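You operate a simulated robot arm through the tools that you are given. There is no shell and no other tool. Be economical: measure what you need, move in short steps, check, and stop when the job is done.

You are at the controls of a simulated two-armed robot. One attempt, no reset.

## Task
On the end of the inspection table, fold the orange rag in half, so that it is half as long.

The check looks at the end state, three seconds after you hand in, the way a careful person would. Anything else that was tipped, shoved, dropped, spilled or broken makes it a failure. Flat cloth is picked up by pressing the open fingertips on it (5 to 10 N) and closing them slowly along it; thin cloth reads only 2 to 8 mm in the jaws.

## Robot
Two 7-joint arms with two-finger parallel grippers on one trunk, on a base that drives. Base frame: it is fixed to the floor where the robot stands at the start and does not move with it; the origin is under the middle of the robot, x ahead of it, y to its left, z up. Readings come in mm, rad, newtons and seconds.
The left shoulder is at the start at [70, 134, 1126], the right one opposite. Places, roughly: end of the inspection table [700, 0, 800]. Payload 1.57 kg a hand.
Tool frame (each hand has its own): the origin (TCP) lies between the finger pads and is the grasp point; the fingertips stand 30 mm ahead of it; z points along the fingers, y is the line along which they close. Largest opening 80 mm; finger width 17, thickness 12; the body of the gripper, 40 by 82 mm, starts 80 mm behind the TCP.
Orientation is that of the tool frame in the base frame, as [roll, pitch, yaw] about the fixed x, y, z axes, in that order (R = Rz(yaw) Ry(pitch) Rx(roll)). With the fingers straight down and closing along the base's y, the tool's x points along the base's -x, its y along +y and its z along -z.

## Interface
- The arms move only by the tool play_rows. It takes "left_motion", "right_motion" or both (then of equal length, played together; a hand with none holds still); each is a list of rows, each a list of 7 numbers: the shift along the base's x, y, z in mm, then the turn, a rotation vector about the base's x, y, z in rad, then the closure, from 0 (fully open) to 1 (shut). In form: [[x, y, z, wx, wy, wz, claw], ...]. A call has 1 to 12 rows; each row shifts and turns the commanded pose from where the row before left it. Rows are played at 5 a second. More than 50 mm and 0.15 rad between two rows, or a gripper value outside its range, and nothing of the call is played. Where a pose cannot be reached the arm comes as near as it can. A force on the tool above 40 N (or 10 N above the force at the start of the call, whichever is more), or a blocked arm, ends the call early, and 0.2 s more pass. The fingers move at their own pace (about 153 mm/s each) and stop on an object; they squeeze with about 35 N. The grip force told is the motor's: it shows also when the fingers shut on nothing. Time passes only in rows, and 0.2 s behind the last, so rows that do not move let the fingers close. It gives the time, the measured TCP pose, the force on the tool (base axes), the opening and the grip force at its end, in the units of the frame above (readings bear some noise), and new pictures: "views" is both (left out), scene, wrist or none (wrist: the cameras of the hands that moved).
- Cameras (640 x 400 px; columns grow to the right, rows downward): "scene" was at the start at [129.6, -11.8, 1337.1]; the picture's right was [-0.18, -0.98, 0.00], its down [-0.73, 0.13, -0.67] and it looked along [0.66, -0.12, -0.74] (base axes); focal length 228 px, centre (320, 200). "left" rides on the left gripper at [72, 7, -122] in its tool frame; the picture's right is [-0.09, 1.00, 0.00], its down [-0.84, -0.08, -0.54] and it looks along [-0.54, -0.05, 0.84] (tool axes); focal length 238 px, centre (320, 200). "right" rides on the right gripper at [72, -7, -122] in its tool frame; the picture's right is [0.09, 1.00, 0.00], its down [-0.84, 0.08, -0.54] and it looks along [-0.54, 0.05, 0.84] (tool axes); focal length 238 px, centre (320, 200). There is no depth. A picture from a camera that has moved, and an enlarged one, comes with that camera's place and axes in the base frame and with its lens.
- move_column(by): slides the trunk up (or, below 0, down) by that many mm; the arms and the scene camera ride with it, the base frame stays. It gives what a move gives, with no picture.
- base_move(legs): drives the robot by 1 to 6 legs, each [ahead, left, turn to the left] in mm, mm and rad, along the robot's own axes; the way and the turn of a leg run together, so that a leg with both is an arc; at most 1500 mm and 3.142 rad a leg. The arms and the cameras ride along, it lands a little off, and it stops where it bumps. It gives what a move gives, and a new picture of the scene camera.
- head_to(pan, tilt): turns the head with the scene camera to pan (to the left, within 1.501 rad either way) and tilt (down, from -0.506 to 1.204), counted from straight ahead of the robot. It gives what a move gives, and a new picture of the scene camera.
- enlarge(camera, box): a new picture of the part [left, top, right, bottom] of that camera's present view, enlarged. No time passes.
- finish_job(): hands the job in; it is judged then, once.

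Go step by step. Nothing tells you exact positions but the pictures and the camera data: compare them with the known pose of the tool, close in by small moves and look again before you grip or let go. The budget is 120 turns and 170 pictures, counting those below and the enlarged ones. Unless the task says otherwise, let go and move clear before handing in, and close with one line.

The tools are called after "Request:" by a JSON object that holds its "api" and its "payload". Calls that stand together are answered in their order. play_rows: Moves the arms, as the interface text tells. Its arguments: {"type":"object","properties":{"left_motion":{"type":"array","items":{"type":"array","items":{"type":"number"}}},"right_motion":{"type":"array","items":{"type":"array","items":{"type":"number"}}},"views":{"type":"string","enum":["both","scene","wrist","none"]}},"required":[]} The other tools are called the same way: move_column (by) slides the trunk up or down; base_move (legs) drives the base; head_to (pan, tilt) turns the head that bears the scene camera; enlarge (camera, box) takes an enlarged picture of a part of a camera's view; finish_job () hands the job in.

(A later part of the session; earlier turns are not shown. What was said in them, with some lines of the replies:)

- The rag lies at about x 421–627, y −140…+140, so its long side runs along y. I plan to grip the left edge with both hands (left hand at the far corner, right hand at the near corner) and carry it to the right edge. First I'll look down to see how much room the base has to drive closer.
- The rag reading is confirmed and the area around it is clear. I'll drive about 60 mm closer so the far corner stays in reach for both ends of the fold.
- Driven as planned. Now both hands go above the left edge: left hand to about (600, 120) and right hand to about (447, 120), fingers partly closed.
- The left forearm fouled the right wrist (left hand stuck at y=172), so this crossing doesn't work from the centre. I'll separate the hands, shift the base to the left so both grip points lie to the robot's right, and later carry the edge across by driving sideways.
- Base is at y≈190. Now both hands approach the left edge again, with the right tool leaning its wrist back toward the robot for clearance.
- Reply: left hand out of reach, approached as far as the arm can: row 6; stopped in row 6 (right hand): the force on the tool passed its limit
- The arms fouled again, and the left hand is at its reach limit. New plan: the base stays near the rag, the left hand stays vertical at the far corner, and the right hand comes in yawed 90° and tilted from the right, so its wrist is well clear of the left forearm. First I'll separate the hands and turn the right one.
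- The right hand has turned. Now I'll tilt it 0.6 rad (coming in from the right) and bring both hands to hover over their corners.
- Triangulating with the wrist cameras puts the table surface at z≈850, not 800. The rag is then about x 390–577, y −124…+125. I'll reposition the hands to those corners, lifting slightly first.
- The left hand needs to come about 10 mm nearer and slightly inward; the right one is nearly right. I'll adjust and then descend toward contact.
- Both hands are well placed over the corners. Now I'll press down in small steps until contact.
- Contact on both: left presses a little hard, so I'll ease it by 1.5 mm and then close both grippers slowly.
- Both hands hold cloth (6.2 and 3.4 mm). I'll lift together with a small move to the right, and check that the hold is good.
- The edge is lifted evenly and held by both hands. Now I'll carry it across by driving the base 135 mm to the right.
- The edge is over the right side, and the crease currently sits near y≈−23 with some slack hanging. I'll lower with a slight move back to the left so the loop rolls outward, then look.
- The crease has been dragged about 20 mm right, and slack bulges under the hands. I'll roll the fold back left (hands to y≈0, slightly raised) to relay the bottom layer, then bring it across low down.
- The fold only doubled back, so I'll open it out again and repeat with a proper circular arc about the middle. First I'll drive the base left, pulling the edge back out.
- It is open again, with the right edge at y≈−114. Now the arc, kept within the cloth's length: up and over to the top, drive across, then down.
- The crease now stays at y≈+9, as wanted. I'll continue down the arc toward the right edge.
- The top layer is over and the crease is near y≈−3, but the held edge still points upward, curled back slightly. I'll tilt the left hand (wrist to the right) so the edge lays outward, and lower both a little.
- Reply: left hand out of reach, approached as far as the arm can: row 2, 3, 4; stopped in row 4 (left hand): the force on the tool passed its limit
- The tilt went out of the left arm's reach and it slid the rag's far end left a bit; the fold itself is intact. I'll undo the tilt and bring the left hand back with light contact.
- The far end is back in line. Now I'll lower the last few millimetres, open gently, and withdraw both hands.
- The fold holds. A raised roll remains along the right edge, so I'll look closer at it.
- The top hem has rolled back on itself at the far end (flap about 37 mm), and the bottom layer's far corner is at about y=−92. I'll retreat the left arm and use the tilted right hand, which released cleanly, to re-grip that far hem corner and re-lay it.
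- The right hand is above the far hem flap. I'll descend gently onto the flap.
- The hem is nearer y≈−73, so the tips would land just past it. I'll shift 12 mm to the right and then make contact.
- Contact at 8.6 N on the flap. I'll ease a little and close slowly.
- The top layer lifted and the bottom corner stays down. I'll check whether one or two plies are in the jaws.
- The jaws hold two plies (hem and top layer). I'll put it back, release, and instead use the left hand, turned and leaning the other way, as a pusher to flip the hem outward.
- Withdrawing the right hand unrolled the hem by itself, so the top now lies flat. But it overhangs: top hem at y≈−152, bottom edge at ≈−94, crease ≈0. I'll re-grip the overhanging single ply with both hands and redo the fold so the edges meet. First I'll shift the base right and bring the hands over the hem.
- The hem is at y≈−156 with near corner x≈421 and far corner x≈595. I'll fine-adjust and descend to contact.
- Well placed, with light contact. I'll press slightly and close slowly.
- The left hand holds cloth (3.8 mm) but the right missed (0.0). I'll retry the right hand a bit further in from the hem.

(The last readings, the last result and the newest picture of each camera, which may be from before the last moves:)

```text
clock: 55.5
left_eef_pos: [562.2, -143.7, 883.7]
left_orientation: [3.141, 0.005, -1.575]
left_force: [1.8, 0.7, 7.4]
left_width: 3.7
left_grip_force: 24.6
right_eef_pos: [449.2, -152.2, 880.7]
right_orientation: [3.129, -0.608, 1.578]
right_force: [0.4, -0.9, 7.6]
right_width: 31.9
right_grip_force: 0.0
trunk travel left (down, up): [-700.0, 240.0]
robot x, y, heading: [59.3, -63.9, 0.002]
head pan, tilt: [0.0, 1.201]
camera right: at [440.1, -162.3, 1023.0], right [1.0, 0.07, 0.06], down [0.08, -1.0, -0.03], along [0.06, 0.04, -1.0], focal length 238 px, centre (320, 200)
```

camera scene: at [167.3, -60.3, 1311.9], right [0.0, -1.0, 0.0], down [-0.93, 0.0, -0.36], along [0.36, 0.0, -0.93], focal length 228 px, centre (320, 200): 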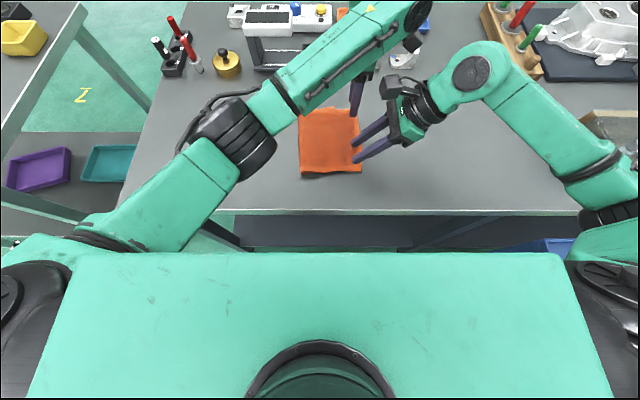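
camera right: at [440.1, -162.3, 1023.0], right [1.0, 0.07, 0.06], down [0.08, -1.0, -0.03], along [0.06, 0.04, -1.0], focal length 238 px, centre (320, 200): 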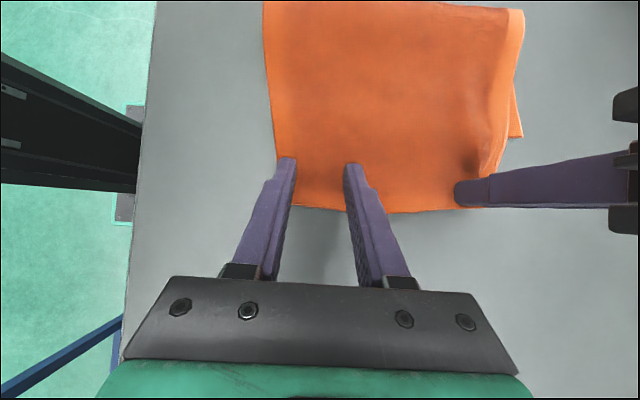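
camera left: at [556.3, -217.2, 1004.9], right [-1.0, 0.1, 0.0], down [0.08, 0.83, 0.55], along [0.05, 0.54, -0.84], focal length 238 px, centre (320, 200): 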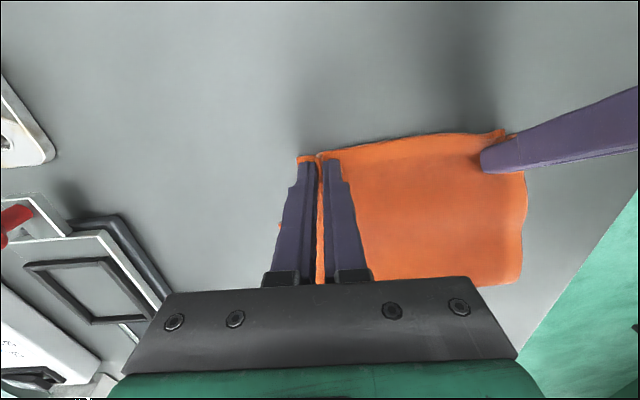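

Contact at 7.6 N with both fingertips well on the cloth. Closing slowly again.

Request:
{"api": "play_rows", "payload": {"right_motion": [[0, 0, 0, 0, 0, 0, 0.63], [0, 0, 0, 0, 0, 0, 0.67], [0, 0, 0, 0, 0, 0, 0.71], [0, 0, 0, 0, 0, 0, 0.75], [0, 0, 0, 0, 0, 0, 0.79], [0, 0, 0, 0, 0, 0, 0.83], [0, 0, 0, 0, 0, 0, 0.87], [0, 0, 0, 0, 0, 0, 0.91], [0, 0, 0, 0, 0, 0, 0.95], [0, 0, 0, 0, 0, 0, 1], [0, 0, 0, 0, 0, 0, 1]], "views": "wrist"}}

```text
clock: 57.9
left_eef_pos: [562.0, -144.5, 882.7]
left_orientation: [3.141, 0.006, -1.575]
left_force: [-1.0, -0.7, 5.6]
left_width: 3.7
left_grip_force: 24.8
right_eef_pos: [449.2, -152.3, 881.8]
right_orientation: [3.127, -0.606, 1.577]
right_force: [1.5, 0.1, 10.4]
right_width: 3.3
right_grip_force: 24.2
trunk travel left (down, up): [-700.0, 240.0]
robot x, y, heading: [59.3, -61.3, 0.003]
head pan, tilt: [0.0, 1.201]
camera right: at [439.8, -162.1, 1022.8], right [1.0, 0.07, 0.06], down [0.08, -1.0, -0.03], along [0.06, 0.04, -1.0], focal length 238 px, centre (320, 200)
```

right: 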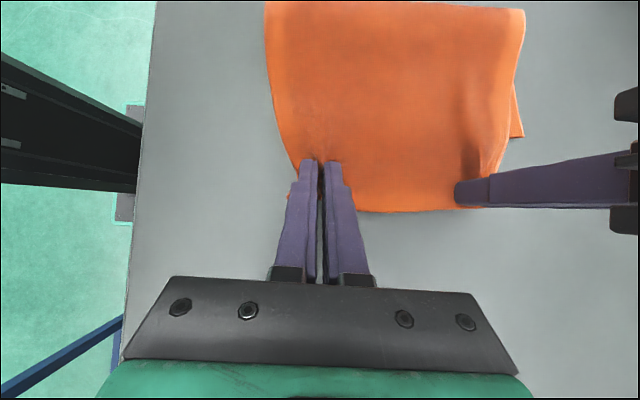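

Both hands hold single ply (3.7 and 3.3 mm). I'll lift along the arc and carry the hem back to the left to re-lay the cloth.

Request:
{"api": "play_rows", "payload": {"left_motion": [[0, 2, 12, 0, 0, 0, 1], [0, 4, 14, 0, 0, 0, 1], [0, 8, 14, 0, 0, 0, 1], [0, 12, 14, 0, 0, 0, 1], [0, 16, 12, 0, 0, 0, 1], [0, 18, 10, 0, 0, 0, 1], [0, 18, 6, 0, 0, 0, 1], [0, 0, 0, 0, 0, 0, 1]], "right_motion": [[0, 2, 12, 0, 0, 0, 1], [0, 4, 14, 0, 0, 0, 1], [0, 8, 14, 0, 0, 0, 1], [0, 12, 14, 0, 0, 0, 1], [0, 16, 12, 0, 0, 0, 1], [0, 18, 10, 0, 0, 0, 1], [0, 18, 6, 0, 0, 0, 1], [0, 0, 0, 0, 0, 0, 1]], "views": "none"}}

Request:
{"api": "base_move", "payload": {"legs": [[0, 150, 0]]}}

```text
clock: 59.7
left_eef_pos: [563.7, -69.3, 964.3]
left_orientation: [3.137, 0.006, -1.58]
left_force: [-3.3, -0.4, 0.1]
left_width: 3.9
left_grip_force: 24.5
right_eef_pos: [448.9, -74.7, 963.6]
right_orientation: [3.13, -0.607, 1.575]
right_force: [2.8, -0.1, -0.1]
right_width: 3.1
right_grip_force: 23.9
trunk travel left (down, up): [-700.0, 240.0]
robot x, y, heading: [60.6, -63.6, 0.002]
head pan, tilt: [0.0, 1.201]
```

```text
clock: 61.1
left_eef_pos: [562.8, 82.3, 964.2]
left_orientation: [3.138, 0.007, -1.577]
left_force: [-2.8, -0.8, -0.2]
left_width: 3.9
left_grip_force: 24.9
right_eef_pos: [449.4, 75.2, 963.6]
right_orientation: [3.129, -0.606, 1.575]
right_force: [1.9, -0.6, 0.2]
right_width: 3.4
right_grip_force: 24.1
trunk travel left (down, up): [-700.0, 240.0]
robot x, y, heading: [59.3, 85.8, 0.004]
head pan, tilt: [0.0, 1.201]
camera scene: at [166.9, 88.2, 1311.9], right [0.0, -1.0, 0.0], down [-0.93, 0.0, -0.36], along [0.36, 0.0, -0.93], focal length 228 px, centre (320, 200)
```

scene: 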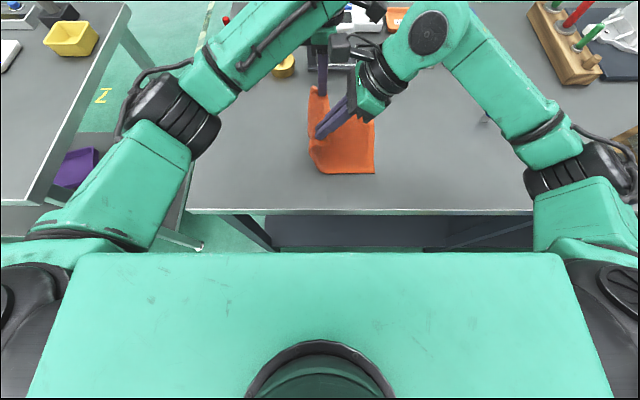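

The rag got pulled left as a whole (right edge now ≈−45), which is fine on the table. I'll lower and carry the hem further left to lay the cloth flat, then fold about its new middle.

Request:
{"api": "play_rows", "payload": {"left_motion": [[0, 5, -12, 0, 0, 0, 1], [0, 5, -12, 0, 0, 0, 1], [0, 5, -12, 0, 0, 0, 1], [0, 0, -8, 0, 0, 0, 1]], "right_motion": [[0, 5, -12, 0, 0, 0, 1], [0, 5, -12, 0, 0, 0, 1], [0, 5, -12, 0, 0, 0, 1], [0, 0, -8, 0, 0, 0, 1]], "views": "none"}}

Request:
{"api": "base_move", "payload": {"legs": [[0, 70, 0]]}}

Request:
{"api": "enlarge", "payload": {"camera": "right", "box": [0, 0, 640, 400]}}

```text
clock: 62.1
left_eef_pos: [564.1, 96.7, 919.4]
left_orientation: [3.137, 0.006, -1.579]
left_force: [-3.7, 0.0, -0.9]
left_width: 3.7
left_grip_force: 24.9
right_eef_pos: [449.6, 90.1, 919.5]
right_orientation: [3.128, -0.607, 1.575]
right_force: [3.8, 0.2, 0.4]
right_width: 3.2
right_grip_force: 23.7
trunk travel left (down, up): [-700.0, 240.0]
robot x, y, heading: [57.0, 88.5, 0.004]
head pan, tilt: [0.0, 1.201]
```

```text
clock: 63.1
left_eef_pos: [563.2, 167.4, 920.6]
left_orientation: [3.139, 0.004, -1.576]
left_force: [-3.8, 0.0, -0.3]
left_width: 3.8
left_grip_force: 24.5
right_eef_pos: [450.4, 159.3, 919.5]
right_orientation: [3.129, -0.609, 1.574]
right_force: [2.7, 1.1, -0.5]
right_width: 3.3
right_grip_force: 24.3
trunk travel left (down, up): [-700.0, 240.0]
robot x, y, heading: [61.1, 154.9, 0.002]
head pan, tilt: [0.0, 1.201]
camera scene: at [166.6, 158.4, 1311.9], right [0.0, -1.0, 0.0], down [-0.93, 0.0, -0.36], along [0.36, 0.0, -0.93], focal length 228 px, centre (320, 200)
```

scene: 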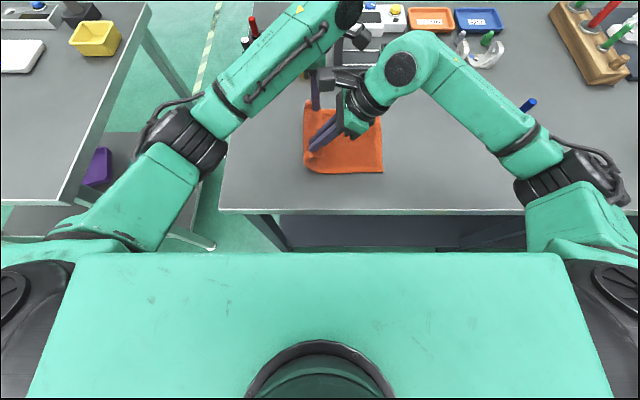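

```text
1.00 times, centred on (320, 200) of right
camera zoom: at [440.8, 149.6, 1059.7], right [1.0, 0.07, 0.06], down [0.07, -1.0, -0.03], along [0.06, 0.04, -1.0], focal length 238 px, centre (320, 200)
```

zoom: 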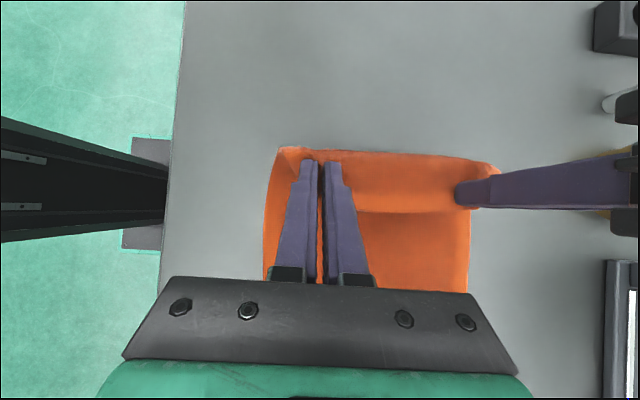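

The cloth is now laid out with its right edge at y≈12, so the middle is at ≈137. I'll lift the hem above the middle on a proper arc and shift the base part of the way.

Request:
{"api": "play_rows", "payload": {"left_motion": [[0, -5, 15, 0, 0, 0, 1], [0, -6, 15, 0, 0, 0, 1], [0, -8, 12, 0, 0, 0, 1], [0, -9, 10, 0, 0, 0, 1], [0, -5, 7, 0, 0, 0, 1], [0, 0, 0, 0, 0, 0, 1]], "right_motion": [[0, -5, 15, 0, 0, 0, 1], [0, -6, 15, 0, 0, 0, 1], [0, -8, 12, 0, 0, 0, 1], [0, -9, 10, 0, 0, 0, 1], [0, -5, 7, 0, 0, 0, 1], [0, 0, 0, 0, 0, 0, 1]], "views": "none"}}

Request:
{"api": "base_move", "payload": {"legs": [[0, -45, 0]]}}

Request:
{"api": "enlarge", "payload": {"camera": "right", "box": [0, 0, 640, 400]}}

```text
clock: 64.5
left_eef_pos: [562.8, 134.6, 978.8]
left_orientation: [3.139, 0.004, -1.58]
left_force: [-2.5, -0.5, 0.0]
left_width: 4.0
left_grip_force: 24.6
right_eef_pos: [449.8, 126.2, 976.5]
right_orientation: [3.131, -0.605, 1.574]
right_force: [3.5, 0.2, -0.2]
right_width: 3.3
right_grip_force: 24.1
trunk travel left (down, up): [-700.0, 240.0]
robot x, y, heading: [60.9, 157.2, -0.002]
head pan, tilt: [0.0, 1.201]
```

```text
clock: 65.4
left_eef_pos: [562.6, 94.1, 979.6]
left_orientation: [3.139, 0.004, -1.578]
left_force: [-3.2, 0.0, -0.1]
left_width: 3.7
left_grip_force: 24.7
right_eef_pos: [449.7, 84.9, 978.5]
right_orientation: [3.129, -0.603, 1.574]
right_force: [2.6, 0.4, -0.2]
right_width: 3.1
right_grip_force: 24.5
trunk travel left (down, up): [-700.0, 240.0]
robot x, y, heading: [60.5, 113.8, 0.003]
head pan, tilt: [0.0, 1.201]
camera scene: at [166.6, 117.8, 1311.9], right [0.0, -1.0, 0.0], down [-0.93, 0.0, -0.36], along [0.36, 0.0, -0.93], focal length 228 px, centre (320, 200)
```

scene: 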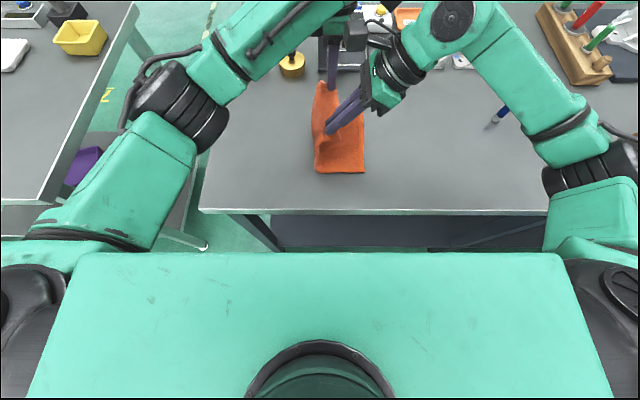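

```text
1.00 times, centred on (320, 200) of right
camera zoom: at [440.9, 75.6, 1119.1], right [1.0, 0.07, 0.06], down [0.08, -1.0, -0.03], along [0.06, 0.03, -1.0], focal length 238 px, centre (320, 200)
```

zoom: 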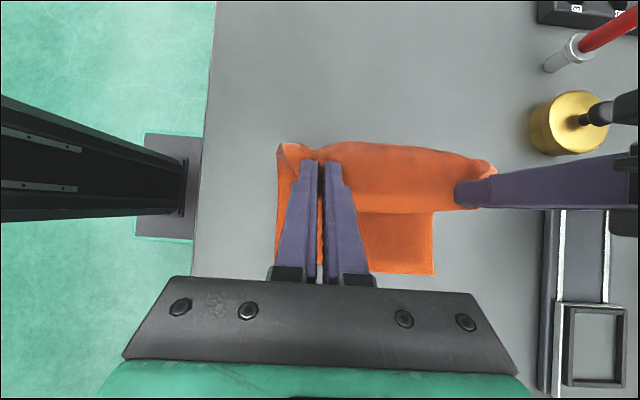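

The right edge stays at y≈15 and the crease is at ≈132, close to the middle. Now down the arc to the right edge.

Request:
{"api": "play_rows", "payload": {"left_motion": [[0, -9, -9, 0, 0, 0, 1], [0, -11, -12, 0, 0, 0, 1], [0, -11, -14, 0, 0, 0, 1], [0, -11, -15, 0, 0, 0, 1], [0, -10, -14, 0, 0, 0, 1], [0, -8, -13, 0, 0, 0, 1], [0, -6, -9, 0, 0, 0, 1], [0, 0, 0, 0, 0, 0, 1]], "right_motion": [[0, -9, -9, 0, 0, 0, 1], [0, -11, -12, 0, 0, 0, 1], [0, -11, -14, 0, 0, 0, 1], [0, -11, -15, 0, 0, 0, 1], [0, -10, -14, 0, 0, 0, 1], [0, -8, -13, 0, 0, 0, 1], [0, -6, -9, 0, 0, 0, 1], [0, 0, 0, 0, 0, 0, 1]]}}

```text
clock: 67.2
left_eef_pos: [562.4, 24.3, 891.3]
left_orientation: [3.138, 0.005, -1.578]
left_force: [-1.7, -0.2, 0.4]
left_width: 3.7
left_grip_force: 24.3
right_eef_pos: [448.7, 17.5, 891.5]
right_orientation: [3.131, -0.605, 1.574]
right_force: [2.1, -0.6, 0.5]
right_width: 3.0
right_grip_force: 23.5
trunk travel left (down, up): [-700.0, 240.0]
robot x, y, heading: [57.4, 113.9, 0.003]
head pan, tilt: [0.0, 1.201]
camera scene: at [166.6, 115.0, 1311.9], right [0.0, -1.0, 0.0], down [-0.93, 0.0, -0.36], along [0.36, 0.0, -0.93], focal length 228 px, centre (320, 200)
camera right: at [441.2, 7.5, 1033.0], right [1.0, 0.07, 0.06], down [0.08, -1.0, -0.03], along [0.06, 0.04, -1.0], focal length 238 px, centre (320, 200)
camera left: at [557.5, -48.5, 1014.2], right [-1.0, 0.1, 0.0], down [0.09, 0.83, 0.55], along [0.05, 0.54, -0.84], focal length 238 px, centre (320, 200)
```

scene: 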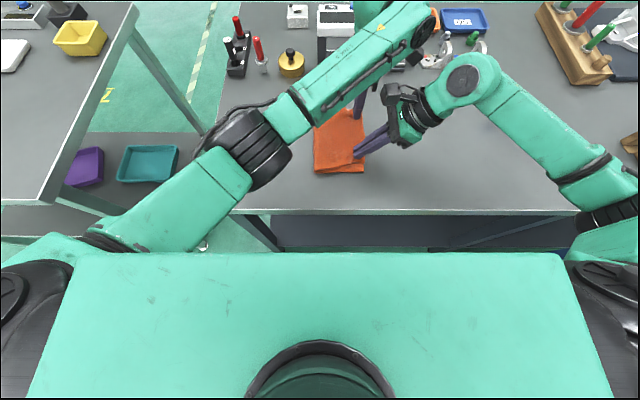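
right: 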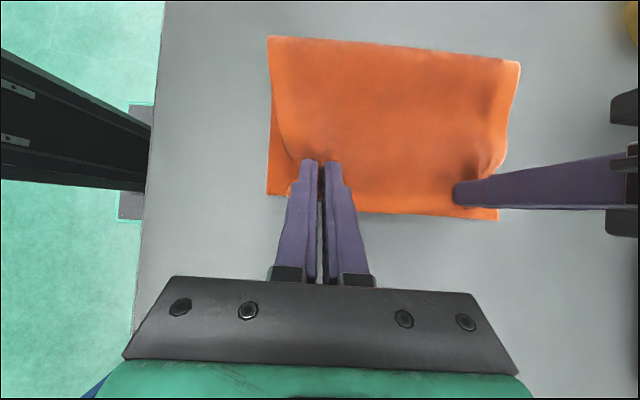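
left: 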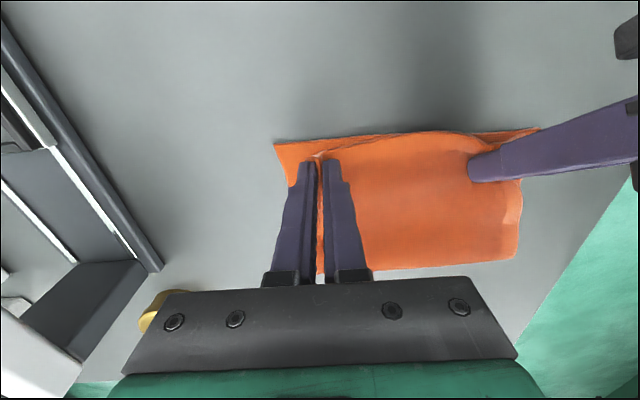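

The edges line up well now. I'll lower the last few millimetres, open slowly (which spreads the hem back out), and withdraw.

Request:
{"api": "play_rows", "payload": {"left_motion": [[0, 0, -3, 0, 0, 0, 1], [0, 0, -3, 0, 0, 0, 1], [0, 0, 0, 0, 0, 0, 0.93], [0, 0, 0, 0, 0, 0, 0.86], [0, 0, 0, 0, 0, 0, 0.79], [0, 0, 0, 0, 0, 0, 0.72], [0, 0, 3, 0, 0, 0, 0.72], [0, 0, 8, 0, 0, 0, 0.72], [0, 0, 15, 0, 0, 0, 0.72], [0, 0, 25, 0, 0, 0, 0.72], [0, 0, 30, 0, 0, 0, 0.72], [0, 0, 0, 0, 0, 0, 0.72]], "right_motion": [[0, 0, -4, 0, 0, 0, 1], [0, 0, -4, 0, 0, 0, 1], [0, 0, 0, 0, 0, 0, 0.93], [0, 0, 0, 0, 0, 0, 0.86], [0, 0, 0, 0, 0, 0, 0.79], [0, 0, 0, 0, 0, 0, 0.72], [0, -2, 3, 0, 0, 0, 0.72], [0, -5, 8, 0, 0, 0, 0.72], [0, -10, 15, 0, 0, 0, 0.72], [0, -17, 25, 0, 0, 0, 0.72], [0, -30, 30, 0, 0, 0, 0.72], [0, -40, 20, 0, 0, 0, 0.72]]}}

```text
clock: 69.8
left_eef_pos: [563.3, 23.8, 967.4]
left_orientation: [3.136, 0.007, -1.578]
left_force: [0.4, -0.9, 0.5]
left_width: 22.2
left_grip_force: 0.1
right_eef_pos: [449.6, -90.0, 985.3]
right_orientation: [3.129, -0.607, 1.576]
right_force: [0.7, -1.0, 0.0]
right_width: 22.4
right_grip_force: 0.1
trunk travel left (down, up): [-700.0, 240.0]
robot x, y, heading: [57.3, 112.2, -0.0]
head pan, tilt: [0.0, 1.201]
camera scene: at [166.1, 113.6, 1311.9], right [0.0, -1.0, 0.0], down [-0.93, 0.0, -0.36], along [0.36, 0.0, -0.93], focal length 228 px, centre (320, 200)
camera right: at [441.1, -99.0, 1126.3], right [1.0, 0.07, 0.06], down [0.08, -1.0, -0.03], along [0.06, 0.04, -1.0], focal length 238 px, centre (320, 200)
camera left: at [557.2, -50.1, 1089.1], right [-1.0, 0.1, 0.01], down [0.09, 0.83, 0.55], along [0.05, 0.55, -0.84], focal length 238 px, centre (320, 200)
```

scene: 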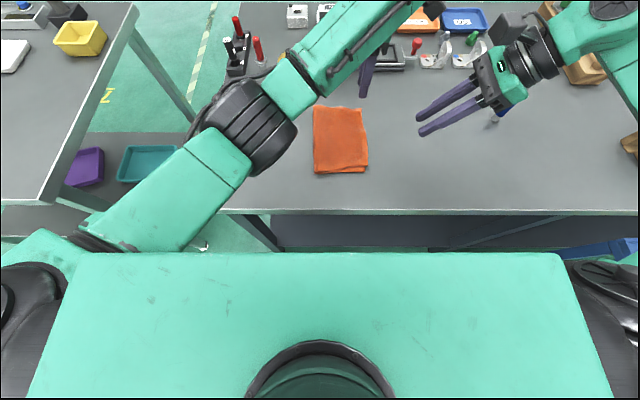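
right: 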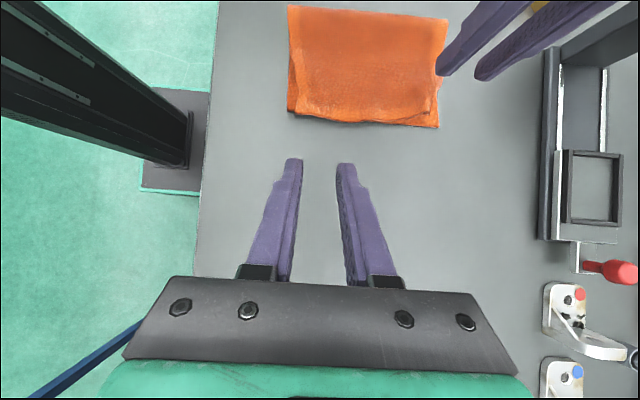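
left: 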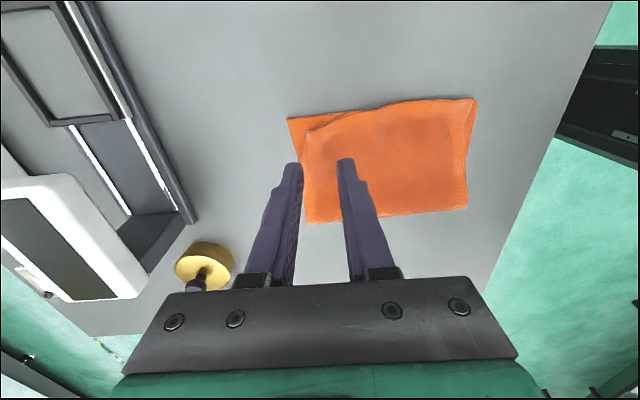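

The fold looks good. I'll move the left hand clear to the left and look closely at the result.

Request:
{"api": "play_rows", "payload": {"left_motion": [[0, 10, 20, 0, 0, 0, 0.72], [0, 40, 15, 0, 0, 0, 0.72], [0, 45, 5, 0, 0, 0, 0.72], [0, 45, 0, 0, 0, 0, 0.72], [0, 45, 0, 0, 0, 0, 0.72], [0, 0, 0, 0, 0, 0, 0.72]], "right_motion": [[0, -20, 10, 0, 0, 0, 0.72], [0, -20, 10, 0, 0, 0, 0.72], [0, 0, 0, 0, 0, 0, 0.72], [0, 0, 0, 0, 0, 0, 0.72], [0, 0, 0, 0, 0, 0, 0.72], [0, 0, 0, 0, 0, 0, 0.72]], "views": "none"}}

Request:
{"api": "enlarge", "payload": {"camera": "scene", "box": [290, 90, 400, 190]}}

Request:
{"api": "enlarge", "payload": {"camera": "right", "box": [250, 0, 470, 140]}}

```text
clock: 71.2
left_eef_pos: [562.0, 207.3, 1008.8]
left_orientation: [3.136, 0.008, -1.577]
left_force: [0.0, -0.7, -0.4]
left_width: 22.4
left_grip_force: 0.1
right_eef_pos: [449.7, -128.0, 1004.9]
right_orientation: [3.13, -0.606, 1.574]
right_force: [-0.9, -0.3, -0.5]
right_width: 22.5
right_grip_force: 0.0
trunk travel left (down, up): [-700.0, 240.0]
robot x, y, heading: [58.1, 109.7, 0.006]
head pan, tilt: [0.0, 1.201]
```

```text
4.00 times, centred on (345, 140) of scene
camera zoom: at [166.8, 113.5, 1311.9], right [0.0, -1.0, 0.0], down [-0.93, 0.0, -0.36], along [0.36, 0.0, -0.93], focal length 914 px, centre (220, 440)
```

zoom: 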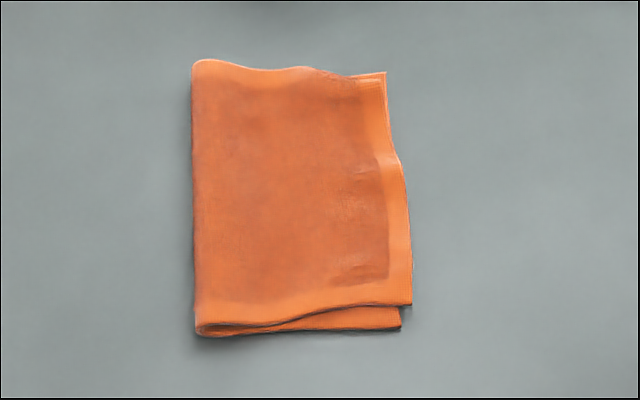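

```text
2.86 times, centred on (360, 70) of right
camera zoom: at [441.8, -138.5, 1145.6], right [1.0, 0.07, 0.06], down [0.07, -1.0, -0.03], along [0.06, 0.04, -1.0], focal length 681 px, centre (206, 571)
```

zoom: 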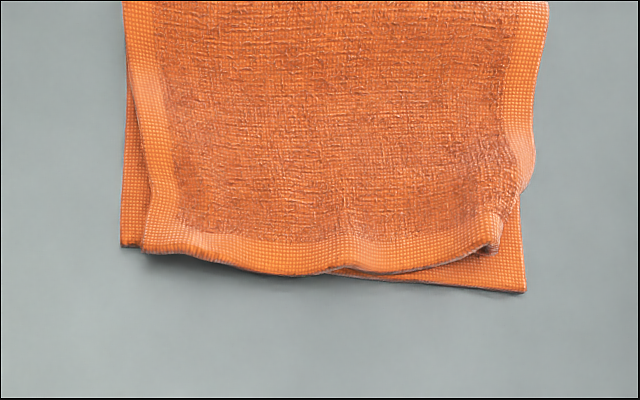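

The rag is folded in half: the top and bottom edges agree to within about 15 mm. It lies flat and fully on the table, both hands are clear, and nothing else was disturbed, so I'm handing in.

Request:
{"api": "finish_job", "payload": {}}

```text
The job is handed in.
```

The orange rag is folded in half to half its length on the end of the inspection table, about 130 mm left of where it started, and both hands are clear of it.
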